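You operate a simulated robot arm through the tools that you are given. There is no shell and no other tool. Be economical: measure what you need, move in short steps, check, and stop when the job is done.

You are at the controls of a simulated two-armed robot. One attempt, no reset.

Task
Get tray 5 ready for painting: sweep the dust off and push the row home.
Fine: first the hand broom, which goes back; then the lever board marked SEAT, which ends up. Set down upright: hand broom. What is to be rubbed or washed off counts as gone when no trace of it is left.
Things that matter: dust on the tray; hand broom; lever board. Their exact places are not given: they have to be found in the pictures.

The check looks at the end state, three seconds after you hand in, the way a careful person would. Anything else that was tipped, shoved, dropped, spilled or broken makes it a failure.

Robot
Two 7-joint arms with two-finger grippers on one trunk, on a base that drives. Base frame: it is fixed to the floor where the robot stands at the start and does not move with it; the origin is under the middle of the robot, x ahead of it, y to its left, z up; the surface under the hand at the start is at about z = 760. Units: mm, rad, N and s.
The left shoulder is at the start at [76, 216, 1136], the right one opposite. With the tool pointing down near the work surface each hand reaches from about 280 to 820 mm from the robot's upright axis, wherever it stands, measured 20 degrees to its own side. Places, roughly: dust on the tray [600, 400, 800]; lever board [700, 400, 900]. Payload 3.18 kg a hand.
The tool frame of a hand sits at the grasp point between the pads (the TCP): z along the fingers, y along the line on which they close. The tips reach 30 mm beyond it. The gripper opens to 144 mm. The gripper's body begins 103 mm behind the TCP.
Orientation is that of the tool frame in the base frame, as a unit quaternion [x, y, z, w]. With the fingers straight down and closing along the base's y, the tool's x points along the base's -x, its y along +y and its z along -z.

Tools
- The arms move only by the tool play_rows. It takes "left_series", "right_series" or both (then of equal length, played together; a hand with none holds still); each is a list of rows, each a list of 7 numbers: the shift along the tool's x, y, z in mm, then the turn, a rotation vector about the tool's x, y, z in rad, then the finger opening in mm, from 0 to 144. In form: [[x, y, z, ax, ay, az, hand], ...]. A call has 1 to 8 rows; each row is the pose to reach, as a shift and turn from the pose commanded when the call began, along the tool's axes at that moment. Each row takes 0.2 s and may step no farther than 50 mm and 0.15 rad from the row before; otherwise, or with a gripper value out of range, the whole call is refused. A pose out of reach is approached as far as the arm can. The call stops where the force on the tool passes 90 N (or 10 N more than at its start, if that is more) or the arm is blocked; 0.2 s more then pass. Each finger halts on what it meets, pressing with about 43 N; the grip force reading is that of the motor and also rises with nothing between the fingers. The clock runs only during rows and for 0.2 s after the last one: add rows that repeat a pose to give the fingers time. The reply holds the time, the measured pose of the TCP, the force on the tool along the base axes, the opening and the grip force, in the units named above and with some noise, with the torque about the TCP (base axes, N m) and any sound that the robot's microphone picked up, and new pictures: "views" is both (left out), scene, wrist or none (wrist: the cameras of the hands that moved).
- Cameras (640 x 400 px; columns grow to the right, rows downward): "scene" is now at [172.9, 22.2, 1352.1]; the picture's right is [0.25, -0.97, 0.00], its down [-0.29, -0.07, -0.95] and it looks along [0.92, 0.23, -0.30] (base axes); focal length 214 px, centre (320, 200). "left" rides on the left gripper at [76, -16, -143] in its tool frame; the picture's right is [0.21, 0.98, 0.00], its down [-0.84, 0.18, -0.51] and it looks along [-0.50, 0.11, 0.86] (tool axes); focal length 218 px, centre (320, 200). "right" rides on the right gripper at [76, 16, -143] in its tool frame; the picture's right is [-0.21, 0.98, 0.00], its down [-0.84, -0.18, -0.51] and it looks along [-0.50, -0.11, 0.86] (tool axes); focal length 218 px, centre (320, 200).
- raise_lower(by): slides the trunk up (or, below 0, down) by that many mm; the arms and the scene camera ride with it, the base frame stays. It gives what a move gives, with no picture.
- drive_base(legs): drives the robot by 1 to 6 legs, each [ahead, left, turn to the left] in mm, mm and rad, along the robot's own axes; the way and the turn of a leg run together, so that a leg with both is an arc; at most 1500 mm and 3.142 rad a leg. The arms and the cameras ride along, it lands a little off, and it stops where it bumps. It gives what a move gives, and a new picture of the scene camera.
- turn_head(pan, tilt): turns the head with the scene camera to pan (to the left, within 1.396 rad either way) and tilt (down, from -0.506 to 1.204), counted from straight ahead of the robot. It gives what a move gives, and a new picture of the scene camera.
- locate(camera, pixels): for up to 12 pixels [column, row] of the newest picture of that camera ("zoom" is the newest enlarged one), the place [x, y, z] in the base frame of the surface seen there, good to about 2 mm. It takes no simulated time.
- close_up(camera, box): a new picture of the part [left, top, right, bottom] of that camera's present view, enlarged. It takes no simulated time.
- sign_off(): hands the job in; it is judged then, once.

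Go step by step. Measure first, check grasps and placings, and put right what went wrong. The budget is 80 turns and 260 pictures, counting those below and the enlarged ones. Unless the task says otherwise, let go and move clear before handing in, and close with one line.

The tools are called after "Call:" as a command line: name --argument value ..., lists and objects as JSON in quotes. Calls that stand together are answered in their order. play_rows: Moves the arms, as the interface text tells. Its arguments: {"type":"object","properties":{"left_series":{"type":"array","items":{"type":"array","items":{"type":"number"}}},"right_series":{"type":"array","items":{"type":"array","items":{"type":"number"}}},"views":{"type":"string","enum":["both","scene","wrist","none"]}},"required":[]} The other tools are called the same way: raise_lower (by) slides the trunk up or down; drive_base (legs) drives the base; turn_head (pan, tilt) turns the head that bears the scene camera; locate (camera, pixels) gives the place of the surface under pixels of a picture; close_up (camera, box) takes an enlarged picture of a part of a camera's view; sign_off () hands the job in.

At the start:

```text
t: 0.0
left_ee_pos: [377.0, 321.4, 1188.7]
left_orientation: [0.0, 1.0, 0.0, 0.001]
left_contact_force: [0.4, 0.1, -0.3]
left_wrist_torque: [-0.01, 0.02, 0.01]
left_gripper_width: 144.0
left_grasp_force: 0.1
right_ee_pos: [418.6, -14.0, 1285.1]
right_orientation: [0.001, 1.0, -0.001, -0.001]
right_contact_force: [0.4, -0.1, 0.3]
right_wrist_torque: [-0.03, 0.0, -0.02]
right_gripper_width: 144.0
right_grasp_force: 0.1
trunk travel left (down, up): [-218.0, 151.0]
robot x, y, heading: [0.3, 1.7, -0.002]
head pan, tilt: [0.248, 0.304]
```

scene: 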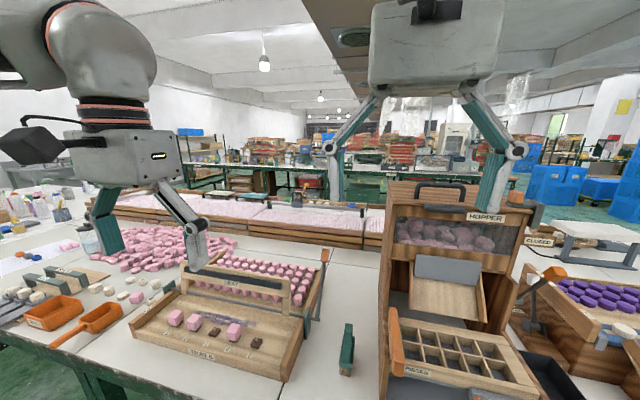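
right: 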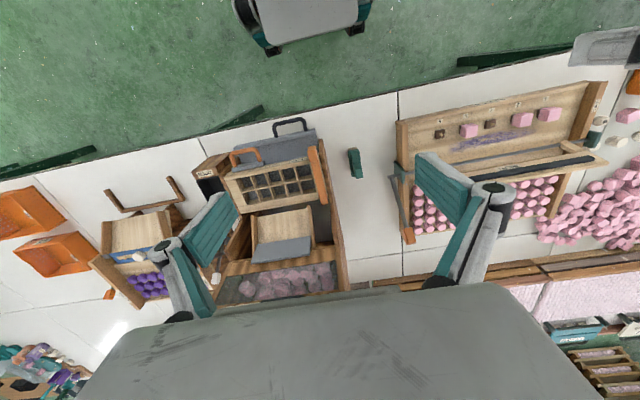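
left: 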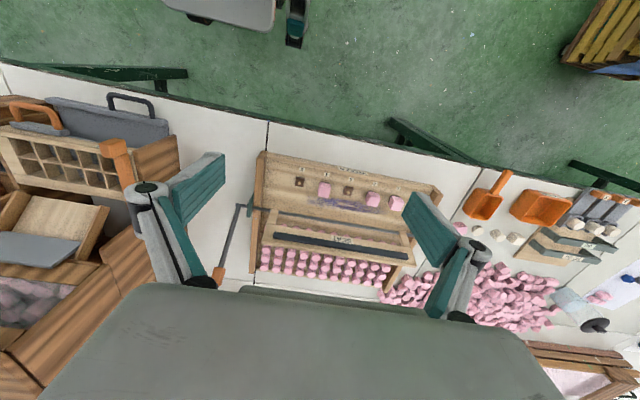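

The tray with pink blocks and grey dust is around (230,320) in the scene; a green thing at (347,350) may be the hand broom. I enlarge these parts.

Call:
close_up --camera "scene" --box '[120, 230, 380, 392]'

Call:
close_up --camera "left" --box '[200, 130, 460, 292]'

Call:
close_up --camera "right" --box '[330, 70, 640, 264]'

```text
2.46 times, centred on (250, 311) of scene
```

zoom: 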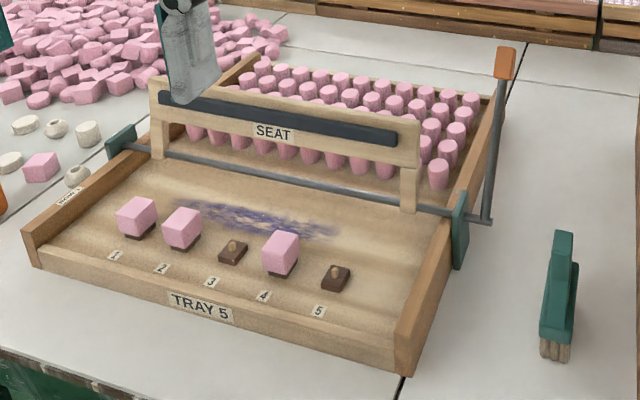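

```text
2.46 times, centred on (330, 211) of left
```

zoom: 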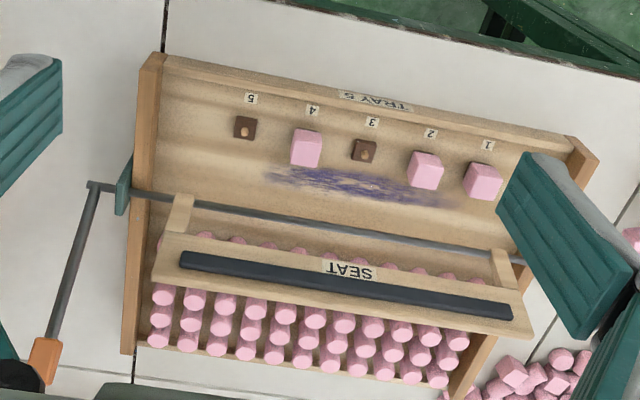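

```text
2.06 times, centred on (485, 167) of right
```

zoom: 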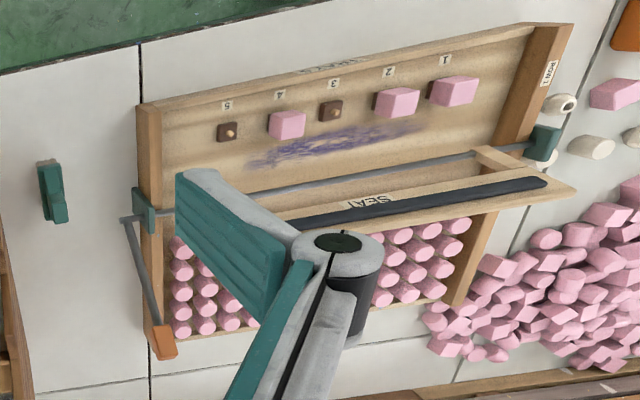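

Tray 5 holds purple dust behind the row; the board lies back on a rod with a crank lever with an orange knob; the green broom stands to the right. I measure from a new scene enlargement and look at the broom.

Call:
close_up --camera "scene" --box '[120, 230, 380, 392]'

Call:
locate --camera "zoom" --pixels '[[180, 205], [340, 235], [215, 212], [260, 220], [300, 215], [505, 62], [488, 215], [564, 240], [555, 325], [556, 352], [280, 245], [135, 210]]'

Call:
locate --camera "zoom" --pixels '[[155, 85], [412, 125], [408, 205], [168, 155], [30, 235], [405, 355], [470, 205], [125, 135], [300, 130], [590, 355], [335, 275], [240, 195]]'

Call:
close_up --camera "right" --box '[320, 130, 400, 190]'

```text
2.46 times, centred on (250, 311) of scene
```

zoom: 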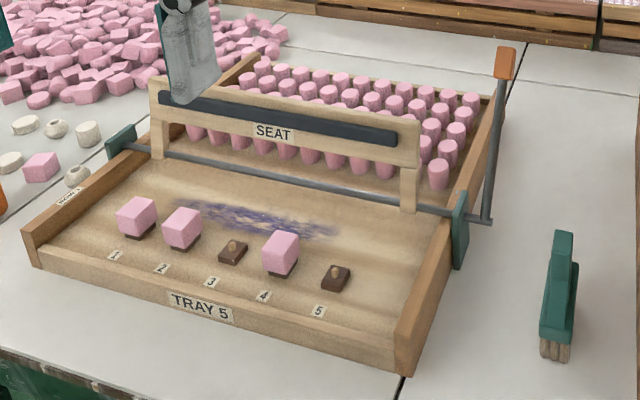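

```text
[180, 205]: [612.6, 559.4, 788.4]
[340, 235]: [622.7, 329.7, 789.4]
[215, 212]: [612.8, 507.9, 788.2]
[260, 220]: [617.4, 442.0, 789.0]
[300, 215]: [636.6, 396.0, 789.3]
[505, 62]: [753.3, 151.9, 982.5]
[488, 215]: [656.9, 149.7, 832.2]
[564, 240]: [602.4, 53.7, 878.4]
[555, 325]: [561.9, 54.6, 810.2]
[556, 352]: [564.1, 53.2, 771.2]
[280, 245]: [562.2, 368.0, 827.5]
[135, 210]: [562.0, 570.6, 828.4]
```

```text
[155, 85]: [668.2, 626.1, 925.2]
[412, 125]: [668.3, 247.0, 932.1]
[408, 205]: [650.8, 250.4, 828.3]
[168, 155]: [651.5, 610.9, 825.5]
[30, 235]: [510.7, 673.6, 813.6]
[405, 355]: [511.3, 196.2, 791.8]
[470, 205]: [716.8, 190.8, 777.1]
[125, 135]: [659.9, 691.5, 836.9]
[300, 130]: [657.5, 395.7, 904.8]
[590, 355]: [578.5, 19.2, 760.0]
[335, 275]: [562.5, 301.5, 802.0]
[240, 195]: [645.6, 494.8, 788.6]
```

```text
6.67 times, centred on (360, 160) of right
```

zoom: 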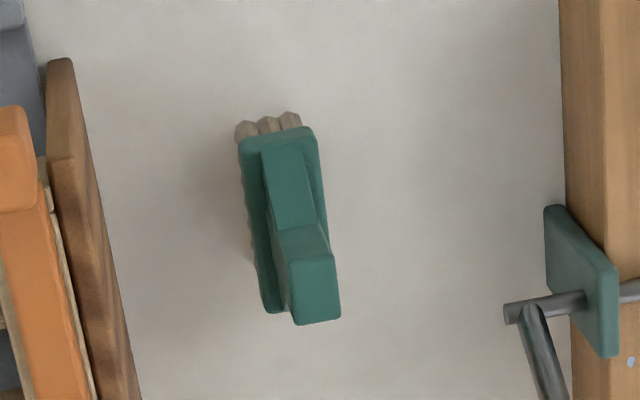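

Call:
locate --camera "zoom" --pixels '[[240, 130], [270, 125], [300, 120], [275, 150], [310, 145], [285, 220], [310, 225], [315, 260], [315, 310], [270, 300], [330, 290], [250, 200]]'

Call:
close_up --camera "left" --box '[250, 160, 450, 285]'

```text
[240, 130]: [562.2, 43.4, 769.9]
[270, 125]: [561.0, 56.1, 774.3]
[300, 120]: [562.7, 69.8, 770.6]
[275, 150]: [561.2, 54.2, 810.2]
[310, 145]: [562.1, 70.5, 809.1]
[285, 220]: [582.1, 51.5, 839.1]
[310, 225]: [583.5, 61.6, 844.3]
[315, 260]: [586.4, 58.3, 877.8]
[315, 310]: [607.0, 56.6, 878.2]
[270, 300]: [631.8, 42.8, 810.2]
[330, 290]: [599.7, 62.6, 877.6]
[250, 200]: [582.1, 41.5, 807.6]
```

```text
3.20 times, centred on (350, 222) of left
```

zoom: 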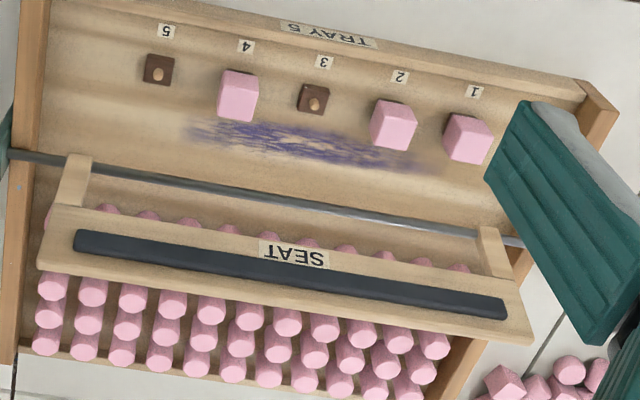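

Call:
locate --camera "zoom" --pixels '[[222, 73], [255, 75], [224, 108], [248, 116], [380, 135], [405, 147], [458, 155], [485, 163], [300, 95], [320, 112], [150, 60], [165, 82]]'

Call:
locate --camera "zoom" --pixels '[[190, 125], [188, 142], [210, 150], [260, 125], [300, 125], [350, 125], [300, 152], [350, 160], [410, 172], [420, 160], [440, 170], [250, 190]]'

Call:
locate --camera "zoom" --pixels '[[60, 158], [75, 205], [80, 160], [90, 245], [290, 248], [500, 310], [490, 235], [15, 155], [510, 242], [290, 207], [60, 215], [520, 335]]'

```text
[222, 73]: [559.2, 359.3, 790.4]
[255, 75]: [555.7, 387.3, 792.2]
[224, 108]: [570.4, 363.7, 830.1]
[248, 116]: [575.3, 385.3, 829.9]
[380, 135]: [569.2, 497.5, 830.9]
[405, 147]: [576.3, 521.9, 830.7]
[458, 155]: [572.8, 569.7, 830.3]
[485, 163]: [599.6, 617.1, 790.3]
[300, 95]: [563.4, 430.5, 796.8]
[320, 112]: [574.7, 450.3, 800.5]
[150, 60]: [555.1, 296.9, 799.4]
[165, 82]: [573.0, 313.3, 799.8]
```

```text
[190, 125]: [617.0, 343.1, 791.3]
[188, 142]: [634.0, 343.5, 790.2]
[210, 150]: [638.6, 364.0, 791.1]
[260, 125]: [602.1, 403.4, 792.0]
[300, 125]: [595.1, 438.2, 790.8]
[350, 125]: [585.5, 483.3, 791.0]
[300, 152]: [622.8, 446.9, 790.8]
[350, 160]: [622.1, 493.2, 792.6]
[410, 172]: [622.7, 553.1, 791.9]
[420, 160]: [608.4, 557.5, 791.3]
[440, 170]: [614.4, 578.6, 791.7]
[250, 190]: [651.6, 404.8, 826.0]
```

```text
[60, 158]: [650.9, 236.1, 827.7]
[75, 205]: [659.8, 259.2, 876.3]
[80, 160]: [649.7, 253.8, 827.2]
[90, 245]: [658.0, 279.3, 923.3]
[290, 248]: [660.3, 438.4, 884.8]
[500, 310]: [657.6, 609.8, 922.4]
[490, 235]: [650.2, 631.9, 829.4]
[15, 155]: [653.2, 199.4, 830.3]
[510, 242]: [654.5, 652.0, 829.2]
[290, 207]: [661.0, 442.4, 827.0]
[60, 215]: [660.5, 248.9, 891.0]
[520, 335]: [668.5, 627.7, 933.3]
```

The dust lies at about x 595–640, y 320–580 on the tray floor (z 790), between the blocks (back edge x ~579) and the rod (x 651). The broom's handle is a post at about (597, 56) with top z 878. I bring the left hand above it, turned 90°, and move the right hand out of the way.

Call:
play_rows --left_series '[[-27, -33, 17, 0, 0, 0.14, 144], [-55, -66, 34, 0, 0, 0.28, 130], [-82, -99, 52, 0, 0, 0.42, 110], [-110, -132, 69, 0, 0, 0.56, 90], [-137, -166, 86, 0, 0, 0.7, 90], [-165, -199, 103, 0, 0, 0.84, 90], [-192, -232, 120, 0, 0, 0.98, 90], [-220, -265, 138, 0, 0, 1.12, 90]]' --right_series '[[0, -35, 0, 0, 0, 0, 144], [0, -70, 0, 0, 0, 0, 144], [0, -105, 0, 0, 0, 0, 144], [0, -140, 0, 0, 0, 0, 144], [0, -175, 0, 0, 0, 0, 144], [0, -210, 0, 0, 0, 0, 144], [0, -240, 0, 0, 0, 0, 144], [0, -240, 0, 0, 0, 0, 144]]' --views "none"

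Call:
play_rows --left_series '[[0, 0, 0, 0, 0, 0.14, 90], [0, 0, 0, 0, 0, 0.28, 90], [0, 0, 0, 0, 0, 0.42, 90], [0, 0, 0, 0, 0, 0.451, 90], [0, 0, 0, 0, 0, 0.451, 90]]'

```text
t: 1.8
left_ee_pos: [469.6, 124.9, 1030.6]
left_orientation: [0.433, 0.893, 0.012, 0.12]
left_contact_force: [-0.8, 1.1, 0.8]
left_wrist_torque: [-0.07, -0.05, -0.04]
left_gripper_width: 90.3
left_grasp_force: 0.1
left hand out of reach, approached as far as the arm can: row 2, 3, 4, 5, 6, 7, 8
right_ee_pos: [393.9, -226.8, 1267.2]
right_orientation: [-0.001, 1.0, -0.003, 0.001]
right_contact_force: [0.0, 1.2, 0.8]
right_wrist_torque: [-0.12, -0.05, 0.04]
right_gripper_width: 143.9
right_grasp_force: 0.1
right hand out of reach, approached as far as the arm can: row 6, 7, 8
trunk travel left (down, up): [-218.0, 151.0]
robot x, y, heading: [-0.8, -1.7, -0.001]
head pan, tilt: [0.248, 0.304]
```

```text
t: 3.0
left_ee_pos: [393.2, 125.2, 968.9]
left_orientation: [0.603, 0.785, 0.038, 0.137]
left_contact_force: [-0.2, -0.5, 0.4]
left_wrist_torque: [0.0, 0.01, 0.02]
left_gripper_width: 89.9
left_grasp_force: 0.1
left hand out of reach, approached as far as the arm can: row 1, 2, 3, 4, 5
right_ee_pos: [395.6, -229.1, 1267.6]
right_orientation: [0.0, 1.0, 0.0, 0.001]
right_contact_force: [-0.3, -0.2, -0.2]
right_wrist_torque: [-0.01, 0.0, -0.01]
right_gripper_width: 143.9
right_grasp_force: 0.0
trunk travel left (down, up): [-218.0, 151.0]
robot x, y, heading: [-1.1, -1.9, 0.005]
head pan, tilt: [0.248, 0.304]
```

scene: 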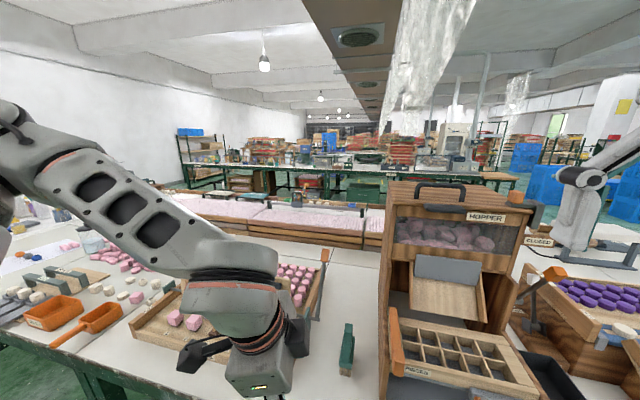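
left: 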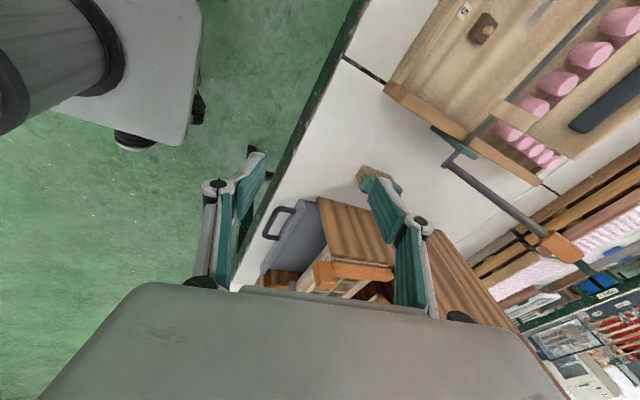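

The left arm ran out of reach with that turn, ending tilted at (393,125,969). I turn it back and lift to recover.

Call:
play_rows --left_series '[[0, 0, -20, 0, 0, -0.14, 90], [10, 0, -40, 0, 0, -0.28, 90], [20, 0, -60, 0, 0, -0.42, 90], [40, 0, -80, 0, 0, -0.56, 90], [60, 0, -90, 0, 0, -0.7, 90], [80, 0, -90, 0, 0, -0.84, 90], [100, 0, -90, 0, 0, -0.98, 90], [120, 0, -90, 0, 0, -1.12, 90]]'

```text
t: 4.8
left_ee_pos: [371.5, 248.7, 1050.5]
left_orientation: [0.092, 0.986, -0.04, 0.136]
left_contact_force: [-0.2, -0.6, 0.2]
left_wrist_torque: [-0.01, -0.01, 0.01]
left_gripper_width: 90.1
left_grasp_force: 0.1
left hand out of reach, approached as far as the arm can: row 5, 6, 7, 8
right_ee_pos: [394.3, -227.7, 1267.2]
right_orientation: [0.0, 1.0, -0.001, 0.0]
right_contact_force: [0.0, 0.3, -0.9]
right_wrist_torque: [-0.03, -0.02, -0.02]
right_gripper_width: 144.0
right_grasp_force: 0.0
trunk travel left (down, up): [-218.0, 151.0]
robot x, y, heading: [1.8, 0.2, 0.003]
head pan, tilt: [0.248, 0.304]
```

scene: 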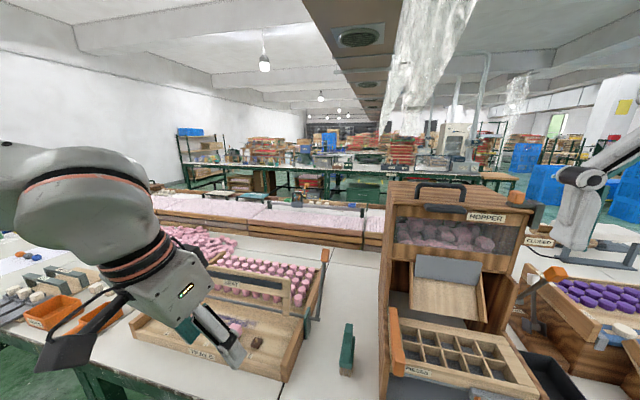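
left: 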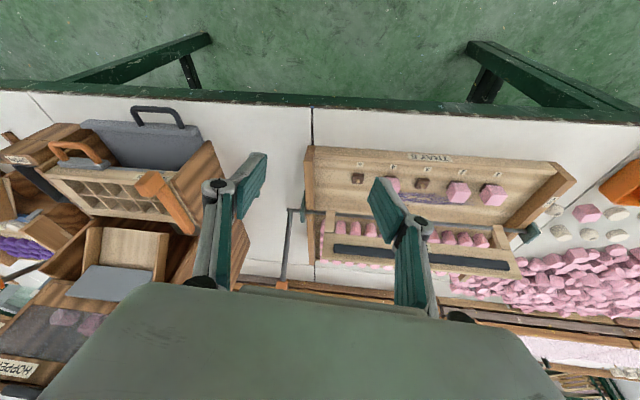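

The arm follows from where it really is. I straighten the tool and descend a little, since high poses seem to limit reach.

Call:
play_rows --left_series '[[-20, 6, 23, -0.03, 0.09, -0.06, 90], [-41, 12, 46, -0.055, 0.18, -0.12, 90], [-62, 18, 69, -0.08, 0.273, -0.185, 90], [-62, 18, 69, -0.08, 0.273, -0.185, 90]]' --views "none"

```text
t: 5.8
left_ee_pos: [447.5, 247.8, 1003.3]
left_orientation: [0.001, 1.0, 0.0, 0.001]
left_contact_force: [-0.3, -0.6, 0.8]
left_wrist_torque: [-0.03, -0.01, 0.01]
left_gripper_width: 90.1
left_grasp_force: 0.1
right_ee_pos: [394.1, -230.2, 1267.7]
right_orientation: [0.0, 1.0, 0.0, 0.001]
right_contact_force: [-0.6, -0.6, -0.2]
right_wrist_torque: [0.0, -0.01, 0.01]
right_gripper_width: 143.9
right_grasp_force: 0.0
trunk travel left (down, up): [-218.0, 151.0]
robot x, y, heading: [-1.4, 5.3, -0.001]
head pan, tilt: [0.248, 0.304]
```

Straight again. Next the hand goes over near the broom without a turn.

Call:
play_rows --left_series '[[-30, -38, 0, 0, 0, 0, 90], [-60, -76, 0, 0, 0, 0, 90], [-90, -115, 0, 0, 0, 0, 90], [-120, -153, 0, 0, 0, 0, 90], [-149, -192, 0, 0, 0, 0, 90], [-149, -192, 0, 0, 0, 0, 90]]' --views "none"

Call:
play_rows --left_series '[[0, 0, 0, 0, 0, 0.14, 90], [0, 0, 0, 0, 0, 0.28, 90], [0, 0, 0, 0, 0, 0.42, 90]]'

```text
t: 7.2
left_ee_pos: [523.2, 156.3, 1003.3]
left_orientation: [-0.001, 1.0, -0.001, 0.001]
left_contact_force: [-0.4, 0.0, 0.6]
left_wrist_torque: [-0.02, -0.02, 0.0]
left_gripper_width: 90.0
left_grasp_force: 0.2
left hand out of reach, approached as far as the arm can: row 3, 4, 5, 6
right_ee_pos: [394.7, -230.0, 1266.6]
right_orientation: [0.0, 1.0, 0.0, 0.001]
right_contact_force: [0.2, -0.2, -0.3]
right_wrist_torque: [-0.01, -0.03, 0.0]
right_gripper_width: 144.2
right_grasp_force: 0.1
trunk travel left (down, up): [-218.0, 151.0]
robot x, y, heading: [-1.6, -1.9, 0.003]
head pan, tilt: [0.248, 0.304]
```

```text
t: 8.0
left_ee_pos: [523.8, 157.2, 1004.4]
left_orientation: [0.211, 0.978, 0.0, 0.002]
left_contact_force: [-0.3, -0.6, -0.2]
left_wrist_torque: [0.0, -0.01, 0.02]
left_gripper_width: 90.2
left_grasp_force: 0.0
right_ee_pos: [395.4, -231.0, 1266.4]
right_orientation: [0.0, 1.0, 0.0, 0.0]
right_contact_force: [0.0, -0.8, 0.3]
right_wrist_torque: [0.01, 0.01, 0.02]
right_gripper_width: 143.9
right_grasp_force: 0.0
trunk travel left (down, up): [-218.0, 151.0]
robot x, y, heading: [2.9, -0.1, -0.001]
head pan, tilt: [0.248, 0.304]
```

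scene: 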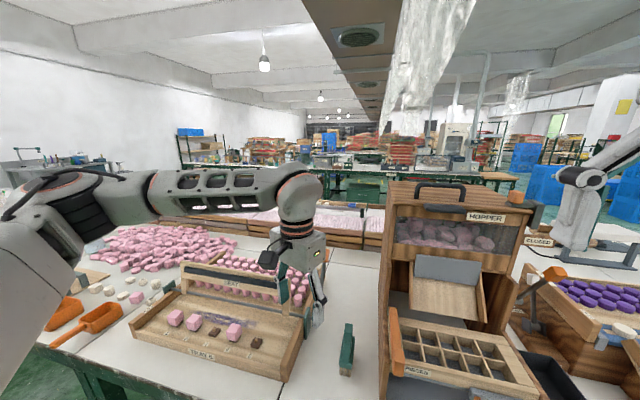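
left: 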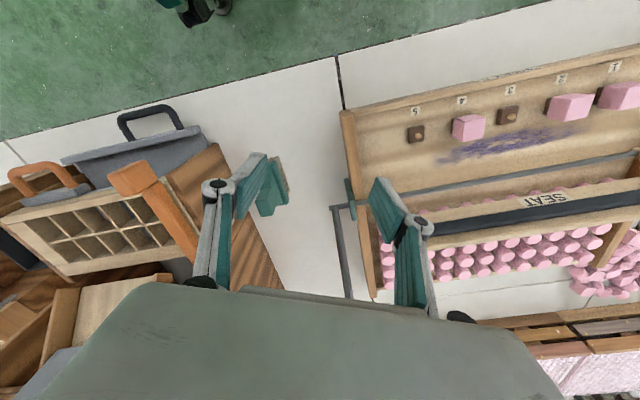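

Reach at this height is limited by how high the wrist sits, so raising the trunk should help. I raise it 150 mm.

Call:
raise_lower --by 150

Call:
play_rows --left_series '[[0, 0, 40, 0, 0, 0.14, 90], [0, 0, 80, 0, 0, 0.28, 90], [0, 0, 120, 0, 0, 0.42, 90], [0, 0, 145, 0, 0, 0.56, 90], [0, 0, 145, 0, 0, 0.7, 90], [0, 0, 145, 0, 0, 0.84, 90], [0, 0, 145, 0, 0, 0.98, 90], [0, 0, 145, 0, 0, 1.12, 90]]' --views "none"

```text
t: 9.8
left_ee_pos: [514.7, 158.3, 1206.9]
left_orientation: [0.209, 0.976, 0.011, 0.053]
left_contact_force: [0.6, 0.0, -0.4]
left_wrist_torque: [0.0, -0.01, -0.01]
left_gripper_width: 90.2
left_grasp_force: 0.1
right_ee_pos: [397.1, -232.7, 1415.5]
right_orientation: [0.004, 1.0, 0.003, 0.0]
right_contact_force: [-0.3, -0.5, -0.1]
right_wrist_torque: [0.04, 0.02, -0.02]
right_gripper_width: 144.1
right_grasp_force: 0.0
trunk travel left (down, up): [-368.0, 1.0]
robot x, y, heading: [-0.1, -0.3, -0.006]
head pan, tilt: [0.248, 0.304]
```

```text
t: 11.6
left_ee_pos: [385.5, 186.6, 990.2]
left_orientation: [0.658, 0.745, 0.046, 0.104]
left_contact_force: [0.5, -0.2, -0.2]
left_wrist_torque: [-0.02, 0.0, 0.0]
left_gripper_width: 90.0
left_grasp_force: 0.1
left hand out of reach, approached as far as the arm can: row 1, 2, 3, 4, 5, 6, 7, 8
right_ee_pos: [396.9, -233.0, 1416.7]
right_orientation: [0.005, 1.0, 0.004, 0.0]
right_contact_force: [-0.6, 0.2, -0.4]
right_wrist_torque: [0.01, -0.01, 0.0]
right_gripper_width: 144.0
right_grasp_force: 0.0
trunk travel left (down, up): [-368.0, 1.0]
robot x, y, heading: [-0.9, 0.4, -0.002]
head pan, tilt: [0.248, 0.304]
```

Turning clockwise drags the arm out of its range. I turn back to plain and will try the other direction.

Call:
play_rows --left_series '[[5, 0, 0, 0.01, 0.023, -0.144, 90], [10, 0, 0, 0.02, 0.046, -0.288, 90], [15, 0, 0, 0.03, 0.068, -0.43, 90], [20, 0, 0, 0.04, 0.09, -0.575, 90], [30, 0, 0, 0.05, 0.114, -0.72, 90], [40, 0, 0, 0.06, 0.137, -0.863, 90], [50, 0, 0, 0.07, 0.16, -1.0, 90], [60, 0, 0, 0.08, 0.18, -1.14, 90]]' --views "none"

```text
t: 13.3
left_ee_pos: [373.0, 251.7, 984.5]
left_orientation: [0.148, 0.989, 0.011, 0.023]
left_contact_force: [-0.6, 1.1, 0.0]
left_wrist_torque: [0.01, 0.03, -0.04]
left_gripper_width: 89.6
left_grasp_force: 0.0
right_ee_pos: [397.1, -232.6, 1415.8]
right_orientation: [0.005, 1.0, 0.003, 0.001]
right_contact_force: [0.3, 0.7, 0.0]
right_wrist_torque: [0.0, 0.02, -0.01]
right_gripper_width: 143.8
right_grasp_force: 0.0
trunk travel left (down, up): [-368.0, 1.0]
robot x, y, heading: [-0.7, 0.8, 0.0]
head pan, tilt: [0.248, 0.304]
```

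Call:
play_rows --left_series '[[-40, 6, 0, 0.01, 0.02, -0.14, 90], [-80, 13, 0, 0.02, 0.04, -0.28, 90], [-120, 20, 0, 0.022, 0.046, -0.42, 90], [-149, 25, 0, 0.022, 0.046, -0.56, 90], [-149, 25, 0, 0.02, 0.04, -0.7, 90], [-149, 25, 0, 0.02, 0.04, -0.84, 90], [-149, 25, 0, 0.02, 0.04, -0.98, 90], [-149, 25, 0, 0.02, 0.04, -1.1, 90]]' --views "none"

```text
t: 15.2
left_ee_pos: [521.9, 230.9, 991.4]
left_orientation: [-0.391, 0.92, -0.009, 0.005]
left_contact_force: [0.4, -0.6, -0.8]
left_wrist_torque: [-0.01, 0.02, -0.02]
left_gripper_width: 89.9
left_grasp_force: 0.1
right_ee_pos: [397.7, -233.5, 1415.9]
right_orientation: [0.005, 1.0, 0.003, 0.001]
right_contact_force: [-0.8, -0.7, 0.2]
right_wrist_torque: [-0.02, 0.0, 0.01]
right_gripper_width: 144.0
right_grasp_force: 0.0
trunk travel left (down, up): [-368.0, 1.0]
robot x, y, heading: [-1.5, -0.4, 0.003]
head pan, tilt: [0.248, 0.304]
```

Counter-clockwise works without limits. Before turning fully, I check how close the hopper box stands to the broom.

Call:
turn_head --pan 0.05 --tilt 0.6

```text
t: 15.9
left_ee_pos: [523.5, 231.9, 991.2]
left_orientation: [-0.39, 0.921, -0.011, 0.007]
left_contact_force: [0.2, -0.2, 0.1]
left_wrist_torque: [-0.03, 0.03, 0.02]
left_gripper_width: 90.1
left_grasp_force: 0.1
right_ee_pos: [398.1, -233.0, 1415.2]
right_orientation: [0.004, 1.0, 0.003, 0.002]
right_contact_force: [-0.6, -0.2, -0.1]
right_wrist_torque: [0.01, -0.01, -0.01]
right_gripper_width: 144.1
right_grasp_force: 0.1
trunk travel left (down, up): [-368.0, 1.0]
robot x, y, heading: [0.1, 0.6, 0.0]
head pan, tilt: [0.051, 0.6]
```

scene: 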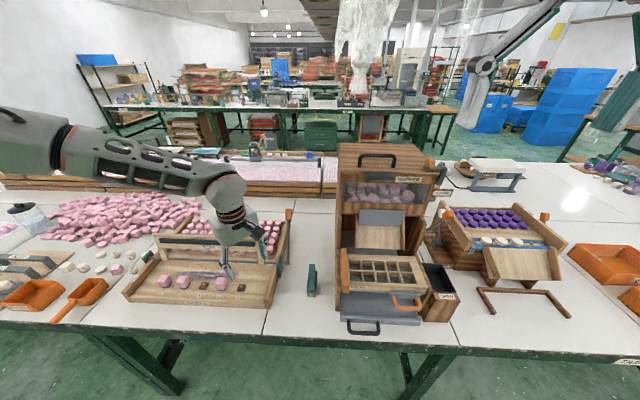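

Call:
locate --camera "scene" --pixels '[[343, 252], [343, 285], [340, 215], [338, 150], [311, 268], [312, 290], [288, 212], [340, 290], [365, 145], [380, 153]]'

Call:
close_up --camera "scene" --box '[260, 200, 400, 310]'

```text
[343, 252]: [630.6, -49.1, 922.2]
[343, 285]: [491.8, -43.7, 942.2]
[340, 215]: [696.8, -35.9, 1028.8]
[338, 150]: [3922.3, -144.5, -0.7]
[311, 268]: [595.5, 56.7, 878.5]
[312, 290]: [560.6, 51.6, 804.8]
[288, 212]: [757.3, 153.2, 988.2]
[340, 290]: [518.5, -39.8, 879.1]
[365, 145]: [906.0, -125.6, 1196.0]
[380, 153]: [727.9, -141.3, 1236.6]
```

```text
3.64 times, centred on (330, 255) of scene
```

zoom: 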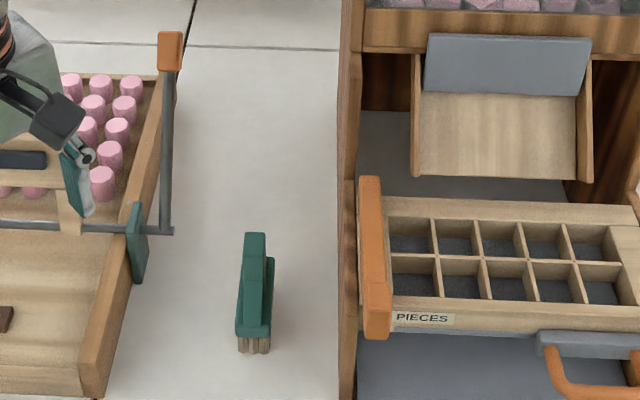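

The box's near wall is at y ≈ −36 with top ≈ 945 for x<690, so the camera clears. I move above the broom with a full 90° ccw turn.

Call:
play_rows --left_series '[[15, -35, 0, -0.003, 0, -0.12, 90], [30, -70, 0, -0.006, 0, -0.24, 90], [44, -105, 0, -0.01, 0, -0.36, 90], [59, -140, 0, -0.014, 0, -0.48, 90], [74, -175, 0, -0.018, 0, -0.6, 90], [74, -175, 0, -0.026, -0.006, -0.72, 90], [74, -175, 0, -0.026, -0.006, -0.769, 90], [74, -175, 0, -0.026, -0.006, -0.769, 90]]'

```text
t: 17.8
left_ee_pos: [515.5, 190.2, 1048.0]
left_orientation: [0.708, -0.707, -0.001, 0.001]
left_contact_force: [0.0, -0.8, -0.8]
left_wrist_torque: [0.02, 0.01, -0.02]
left_gripper_width: 89.7
left_grasp_force: 0.0
left hand out of reach, approached as far as the arm can: row 1, 2, 3, 4, 5, 6, 7, 8
right_ee_pos: [398.3, -231.5, 1416.6]
right_orientation: [0.004, 1.0, 0.004, 0.001]
right_contact_force: [-0.1, 0.2, -0.1]
right_wrist_torque: [0.0, -0.02, 0.02]
right_gripper_width: 144.2
right_grasp_force: 0.0
trunk travel left (down, up): [-368.0, 1.0]
robot x, y, heading: [2.3, -1.1, 0.002]
head pan, tilt: [0.051, 0.6]
```

scene: 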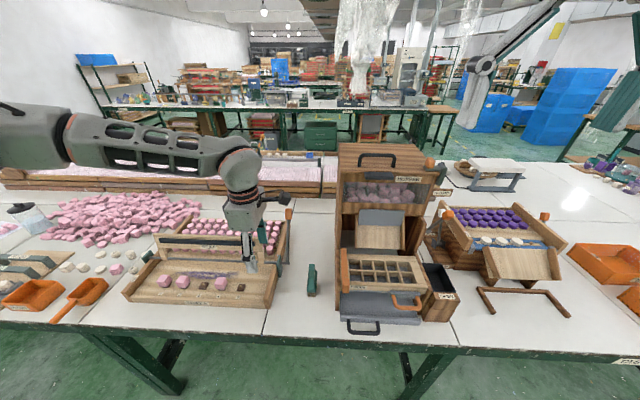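
left: 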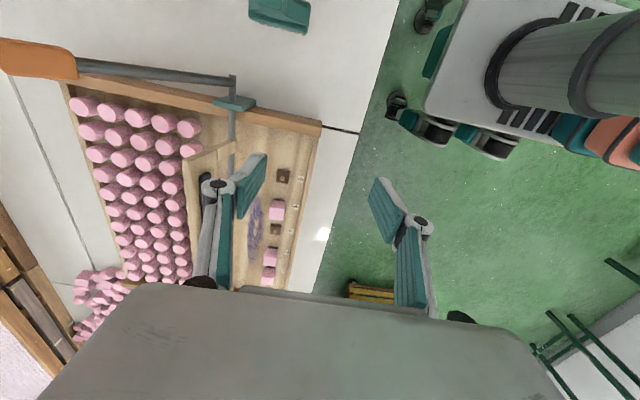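

The turn is fully reached, but the left arm can't come so far right. I shift the hand left and then drive the robot 230 mm right.

Call:
play_rows --left_series '[[-40, 0, 0, 0, 0, 0, 90], [-80, 0, 0, 0, 0, 0, 90], [-120, 0, 0, 0, 0, 0, 90], [-150, 0, 0, 0, 0, 0, 90]]' --views "none"

Call:
drive_base --legs '[[0, -230, 0]]'

```text
t: 18.8
left_ee_pos: [517.5, 338.3, 1052.8]
left_orientation: [0.707, -0.707, 0.0, 0.002]
left_contact_force: [0.0, 0.1, -0.1]
left_wrist_torque: [0.0, -0.01, 0.02]
left_gripper_width: 89.9
left_grasp_force: 0.0
right_ee_pos: [397.2, -232.1, 1415.9]
right_orientation: [0.005, 1.0, 0.004, 0.001]
right_contact_force: [0.4, 0.0, -0.2]
right_wrist_torque: [0.0, -0.02, 0.0]
right_gripper_width: 143.9
right_grasp_force: 0.0
trunk travel left (down, up): [-368.0, 1.0]
robot x, y, heading: [0.7, -0.8, -0.0]
head pan, tilt: [0.051, 0.6]
```

```text
t: 21.4
left_ee_pos: [516.7, 111.5, 1052.3]
left_orientation: [0.708, -0.706, -0.002, 0.0]
left_contact_force: [-0.3, 0.4, 0.1]
left_wrist_torque: [-0.01, -0.04, 0.01]
left_gripper_width: 90.1
left_grasp_force: 0.0
right_ee_pos: [399.0, -459.3, 1416.8]
right_orientation: [0.003, 1.0, 0.002, 0.0]
right_contact_force: [0.4, 0.8, -0.7]
right_wrist_torque: [-0.01, -0.04, 0.0]
right_gripper_width: 143.6
right_grasp_force: 0.0
trunk travel left (down, up): [-368.0, 1.0]
robot x, y, heading: [-1.7, -227.5, 0.006]
head pan, tilt: [0.051, 0.6]
```

scene: 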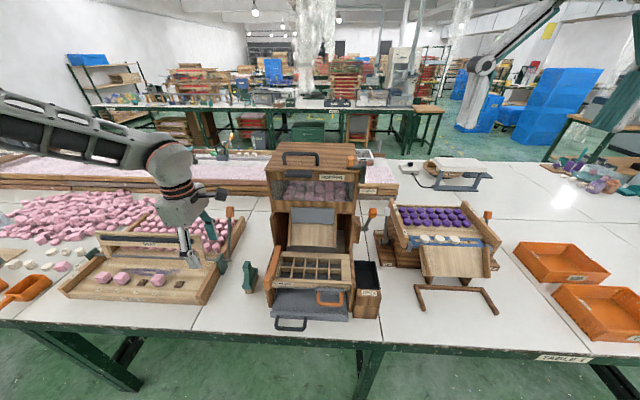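

Now I go to above the broom at (597, 57, 950).

Call:
play_rows --left_series '[[14, -20, 26, 0, 0, 0, 90], [28, -40, 51, 0, 0, 0, 90], [42, -60, 77, 0, 0, 0, 90], [54, -80, 102, 0, 0, 0, 90], [54, -80, 102, 0, 0, 0, 90]]'

```text
t: 22.6
left_ee_pos: [578.2, 70.3, 964.6]
left_orientation: [0.708, -0.706, -0.001, 0.001]
left_contact_force: [-0.3, -0.1, 0.2]
left_wrist_torque: [0.01, 0.0, 0.03]
left_gripper_width: 90.2
left_grasp_force: 0.0
left hand out of reach, approached as far as the arm can: row 4, 5
right_ee_pos: [399.0, -459.7, 1415.0]
right_orientation: [0.003, 1.0, 0.003, 0.0]
right_contact_force: [0.3, 0.6, 0.6]
right_wrist_torque: [-0.01, 0.01, 0.03]
right_gripper_width: 144.1
right_grasp_force: 0.0
trunk travel left (down, up): [-368.0, 1.0]
robot x, y, heading: [0.0, -225.7, 0.005]
head pan, tilt: [0.051, 0.6]
```

scene: 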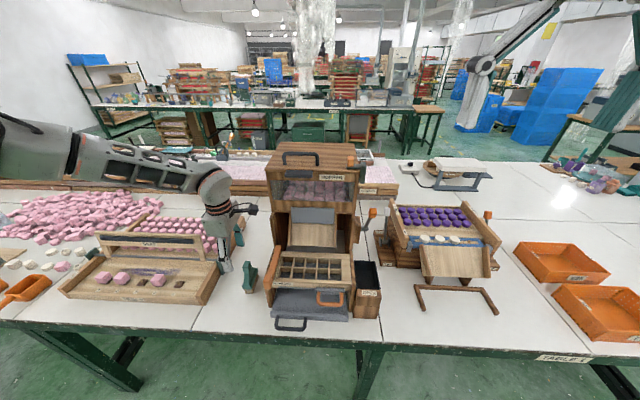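
left: 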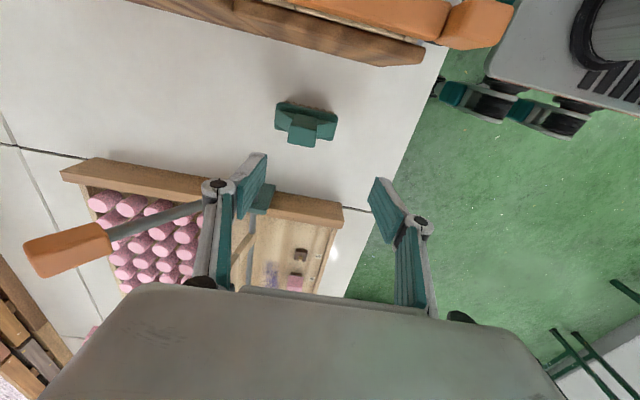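

Call:
locate --camera "left" --pixels '[[395, 170], [348, 270], [440, 95], [520, 125], [545, 25], [305, 135], [290, 105], [320, 115], [280, 120], [330, 130]]'

```text
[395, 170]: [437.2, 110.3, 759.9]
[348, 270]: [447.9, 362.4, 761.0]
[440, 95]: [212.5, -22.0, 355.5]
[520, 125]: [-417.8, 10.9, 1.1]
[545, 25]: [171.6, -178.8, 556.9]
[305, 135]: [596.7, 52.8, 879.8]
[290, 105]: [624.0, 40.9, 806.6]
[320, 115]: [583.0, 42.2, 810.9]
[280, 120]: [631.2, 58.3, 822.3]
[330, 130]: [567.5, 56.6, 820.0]
```

The table edge is at x ≈ 437 and the robot's front well behind it. I pull the hand back and drive 100 mm ahead.

Call:
play_rows --left_series '[[0, 40, 0, 0, 0, 0, 90], [0, 80, 0, 0, 0, 0, 90], [0, 100, 0, 0, 0, 0, 90]]' --views "none"

Call:
drive_base --legs '[[100, 0, 0]]'

```text
t: 23.4
left_ee_pos: [477.9, 69.5, 965.9]
left_orientation: [0.708, -0.706, -0.001, 0.0]
left_contact_force: [0.0, -0.1, 0.0]
left_wrist_torque: [-0.02, -0.01, 0.02]
left_gripper_width: 89.8
left_grasp_force: 0.1
right_ee_pos: [398.5, -459.7, 1415.3]
right_orientation: [0.002, 1.0, 0.003, 0.001]
right_contact_force: [-1.0, -0.8, 0.8]
right_wrist_torque: [-0.01, 0.01, 0.04]
right_gripper_width: 144.1
right_grasp_force: 0.1
trunk travel left (down, up): [-368.0, 1.0]
robot x, y, heading: [3.5, -231.1, 0.001]
head pan, tilt: [0.051, 0.6]
```

```text
t: 24.5
left_ee_pos: [578.8, 69.6, 965.1]
left_orientation: [0.707, -0.707, -0.002, 0.001]
left_contact_force: [0.1, -0.2, -0.2]
left_wrist_torque: [-0.03, -0.03, -0.01]
left_gripper_width: 89.9
left_grasp_force: 0.0
right_ee_pos: [498.4, -459.5, 1415.2]
right_orientation: [0.004, 1.0, 0.003, 0.0]
right_contact_force: [0.3, -0.6, 0.5]
right_wrist_torque: [-0.01, 0.03, -0.04]
right_gripper_width: 144.1
right_grasp_force: 0.0
trunk travel left (down, up): [-368.0, 1.0]
robot x, y, heading: [100.9, -228.7, 0.002]
head pan, tilt: [0.051, 0.6]
```

scene: 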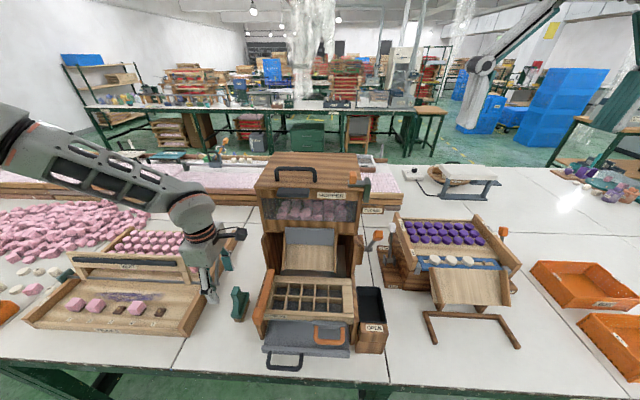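

Next I align over the handle (597, 56) and descend to z ≈ 890 first.

Call:
play_rows --left_series '[[7, -10, 20, 0, 0, 0, 90], [13, -18, 40, 0, 0, 0, 90], [13, -18, 75, 0, 0, 0, 90], [13, -18, 75, 0, 0, 0, 90]]'

```text
t: 25.5
left_ee_pos: [592.4, 58.8, 898.2]
left_orientation: [0.707, -0.707, -0.001, 0.0]
left_contact_force: [-0.3, 1.2, 0.5]
left_wrist_torque: [0.03, -0.02, -0.04]
left_gripper_width: 89.9
left_grasp_force: 0.0
left hand out of reach, approached as far as the arm can: row 3, 4
right_ee_pos: [497.2, -461.4, 1415.2]
right_orientation: [0.003, 1.0, 0.005, 0.002]
right_contact_force: [0.0, -0.6, -0.2]
right_wrist_torque: [0.0, 0.02, 0.03]
right_gripper_width: 144.0
right_grasp_force: 0.0
trunk travel left (down, up): [-368.0, 1.0]
robot x, y, heading: [99.5, -228.6, -0.0]
head pan, tilt: [0.051, 0.6]
```

scene: 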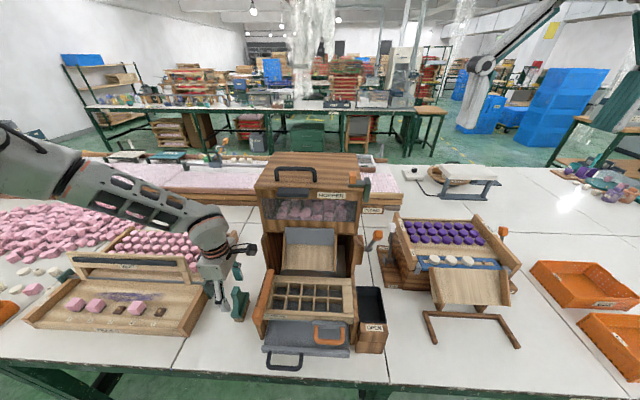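
left: 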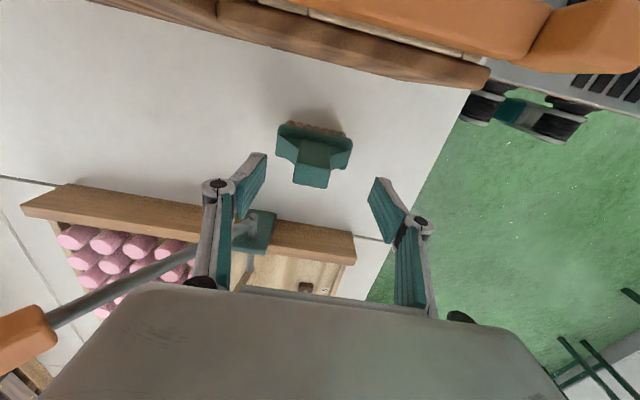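

The downward reach runs out with the trunk so high, so I lift the hand 90 mm and lower the trunk 90 mm.

Call:
play_rows --left_series '[[2, -3, -30, 0, 0, 0, 90], [2, -4, -60, 0, 0, 0, 90], [2, -4, -90, 0, 0, 0, 90], [2, -4, -90, 0, 0, 0, 90]]' --views "none"

Call:
raise_lower --by -90

```text
t: 26.5
left_ee_pos: [597.2, 61.7, 988.9]
left_orientation: [0.707, -0.707, -0.003, 0.0]
left_contact_force: [-0.1, 0.5, 0.1]
left_wrist_torque: [0.0, -0.01, 0.03]
left_gripper_width: 90.2
left_grasp_force: 0.1
right_ee_pos: [497.5, -460.7, 1415.5]
right_orientation: [0.003, 1.0, 0.004, 0.0]
right_contact_force: [1.2, 0.2, 0.1]
right_wrist_torque: [-0.02, 0.01, 0.0]
right_gripper_width: 143.9
right_grasp_force: 0.2
trunk travel left (down, up): [-368.0, 1.0]
robot x, y, heading: [96.9, -226.4, 0.005]
head pan, tilt: [0.051, 0.6]
```

```text
t: 27.8
left_ee_pos: [596.3, 58.4, 898.7]
left_orientation: [0.708, -0.707, -0.001, -0.001]
left_contact_force: [-0.3, 0.3, -0.8]
left_wrist_torque: [0.0, -0.04, 0.0]
left_gripper_width: 89.6
left_grasp_force: 0.1
right_ee_pos: [496.8, -459.9, 1326.3]
right_orientation: [0.003, 1.0, 0.003, 0.001]
right_contact_force: [0.1, -0.2, 1.0]
right_wrist_torque: [0.01, 0.0, 0.02]
right_gripper_width: 144.1
right_grasp_force: 0.0
trunk travel left (down, up): [-278.0, 91.0]
robot x, y, heading: [100.9, -227.3, 0.006]
head pan, tilt: [0.051, 0.6]
```

Call:
play_rows --left_series '[[2, 0, 20, 0, 0, 0, 70], [2, 0, 42, 0, 0, 0, 60], [2, 0, 42, 0, 0, 0, 60]]'

```text
t: 28.6
left_ee_pos: [595.8, 57.9, 856.3]
left_orientation: [0.708, -0.706, -0.001, 0.0]
left_contact_force: [0.6, -0.3, 0.6]
left_wrist_torque: [0.01, 0.03, -0.03]
left_gripper_width: 60.0
left_grasp_force: 0.1
right_ee_pos: [497.7, -459.7, 1325.5]
right_orientation: [0.004, 1.0, 0.004, 0.001]
right_contact_force: [-0.4, 0.7, -0.3]
right_wrist_torque: [0.01, -0.01, 0.02]
right_gripper_width: 144.0
right_grasp_force: 0.0
trunk travel left (down, up): [-278.0, 91.0]
robot x, y, heading: [101.9, -227.3, -0.0]
head pan, tilt: [0.051, 0.6]
```

scene: 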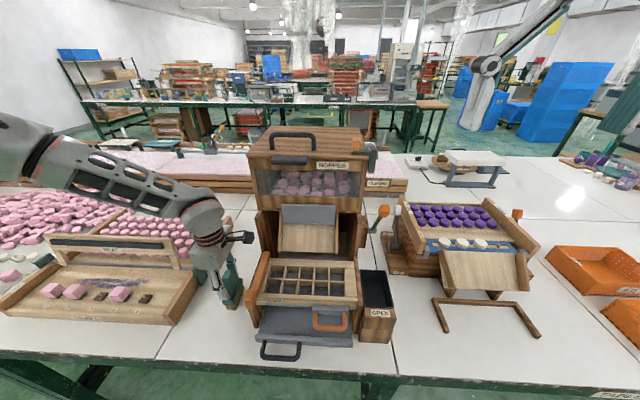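
left: 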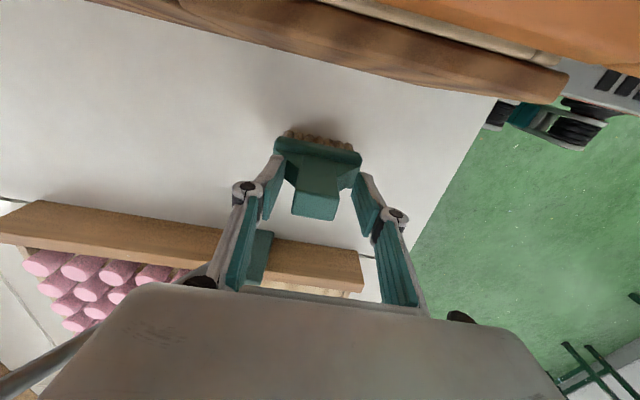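

The handle is between the fingers; I check its profile along x before closing.

Call:
close_up --camera "left" --box '[240, 110, 400, 240]'

Call:
locate --camera "left" --pixels '[[295, 190], [337, 195], [293, 212], [335, 218], [290, 170], [350, 170], [300, 175], [340, 180], [280, 150], [355, 160], [318, 165], [318, 185]]'

```text
3.08 times, centred on (320, 175) of left
```

zoom: 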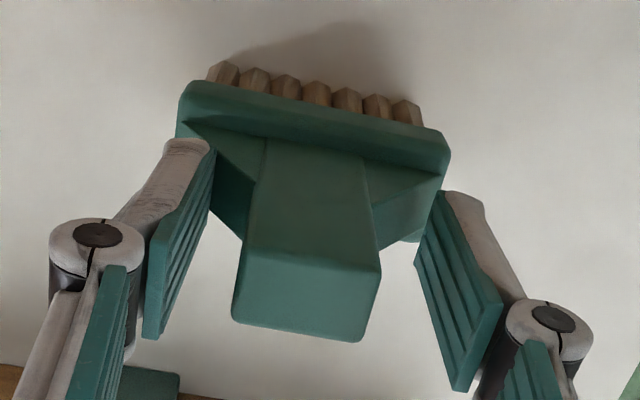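

```text
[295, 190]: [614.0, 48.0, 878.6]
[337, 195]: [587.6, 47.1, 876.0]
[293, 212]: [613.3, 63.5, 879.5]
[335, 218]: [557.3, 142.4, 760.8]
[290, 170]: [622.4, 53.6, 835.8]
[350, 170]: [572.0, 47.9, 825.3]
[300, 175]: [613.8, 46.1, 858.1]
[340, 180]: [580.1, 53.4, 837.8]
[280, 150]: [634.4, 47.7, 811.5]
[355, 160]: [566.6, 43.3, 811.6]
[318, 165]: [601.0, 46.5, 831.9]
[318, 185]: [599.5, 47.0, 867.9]
```

The post is x 586–614, with gussets below z ≈ 845. I raise to z 880, centre on x 600 and close.

Call:
play_rows --left_series '[[1, -4, -23, 0, 0, 0, 60], [1, -4, -23, 0, 0, 0, 20], [1, -4, -23, 0, 0, 0, 15], [1, -4, -23, 0, 0, 0, 15], [1, -4, -23, 0, 0, 0, 15]]' --views "wrist"

```text
t: 29.8
left_ee_pos: [597.6, 56.5, 880.1]
left_orientation: [0.707, -0.707, -0.002, 0.001]
left_contact_force: [-2.0, -1.5, 5.3]
left_wrist_torque: [-0.24, 0.21, -0.02]
left_gripper_width: 29.0
left_grasp_force: 43.2
right_ee_pos: [496.6, -460.9, 1325.8]
right_orientation: [0.004, 1.0, 0.003, 0.001]
right_contact_force: [0.1, -0.1, -0.5]
right_wrist_torque: [0.04, -0.01, 0.02]
right_gripper_width: 143.9
right_grasp_force: 0.1
trunk travel left (down, up): [-278.0, 91.0]
robot x, y, heading: [96.3, -228.1, 0.004]
head pan, tilt: [0.051, 0.6]
```

left: 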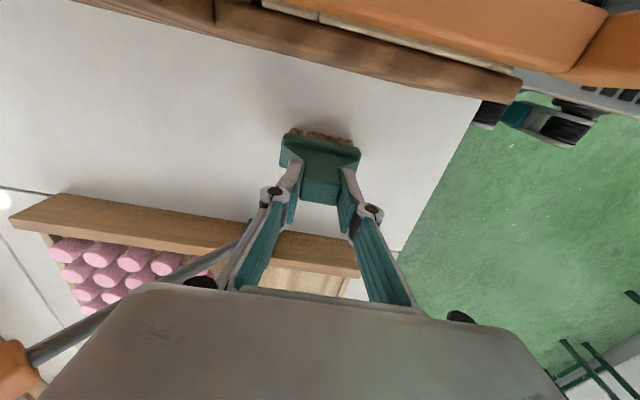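

Gripped at width 29 mm; bristles are 120 mm below the TCP. I lift it 110 mm, then drive 430 mm left, which carries the broom above the tray in front of the board.

Call:
play_rows --left_series '[[0, 0, -30, 0, 0, 0, 10], [0, 0, -70, 0, 0, 0, 10], [0, 5, -110, 0, 0, 0, 10], [0, 10, -110, 0, 0, 0, 10]]'

Call:
drive_base --legs '[[0, 430, 0]]'

```text
t: 30.8
left_ee_pos: [591.6, 57.0, 990.0]
left_orientation: [0.708, -0.707, -0.003, 0.003]
left_contact_force: [0.2, -0.5, -1.1]
left_wrist_torque: [-0.02, -0.02, 0.01]
left_gripper_width: 29.4
left_grasp_force: 42.8
right_ee_pos: [497.9, -459.7, 1326.0]
right_orientation: [0.004, 1.0, 0.003, 0.0]
right_contact_force: [0.0, 0.7, 0.1]
right_wrist_torque: [-0.03, 0.03, -0.03]
right_gripper_width: 144.3
right_grasp_force: 0.0
trunk travel left (down, up): [-278.0, 91.0]
robot x, y, heading: [99.3, -226.5, 0.004]
head pan, tilt: [0.051, 0.6]
```

scene: 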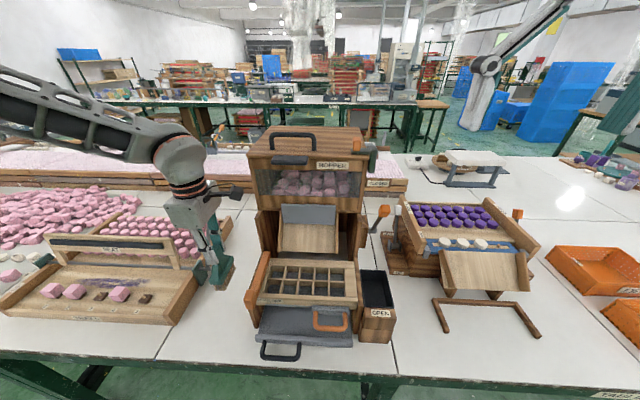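
left: 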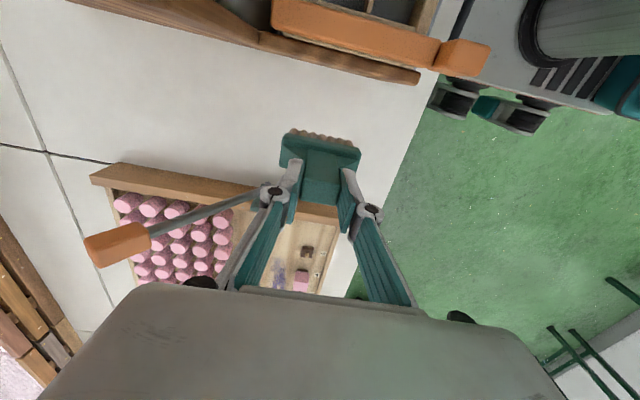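

```text
t: 35.0
left_ee_pos: [584.5, 482.5, 989.5]
left_orientation: [0.713, -0.702, -0.002, 0.001]
left_contact_force: [-1.0, 0.5, -1.4]
left_wrist_torque: [0.01, 0.0, -0.01]
left_gripper_width: 29.3
left_grasp_force: 43.4
right_ee_pos: [496.5, -34.1, 1326.2]
right_orientation: [-0.004, 1.0, 0.003, 0.0]
right_contact_force: [0.7, 0.6, -0.9]
right_wrist_torque: [0.03, -0.03, 0.0]
right_gripper_width: 144.4
right_grasp_force: 0.0
trunk travel left (down, up): [-278.0, 91.0]
robot x, y, heading: [93.9, 193.3, 0.019]
head pan, tilt: [0.051, 0.6]
```

scene: 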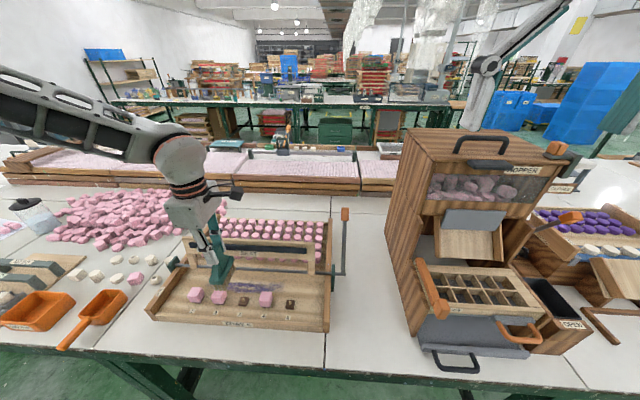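

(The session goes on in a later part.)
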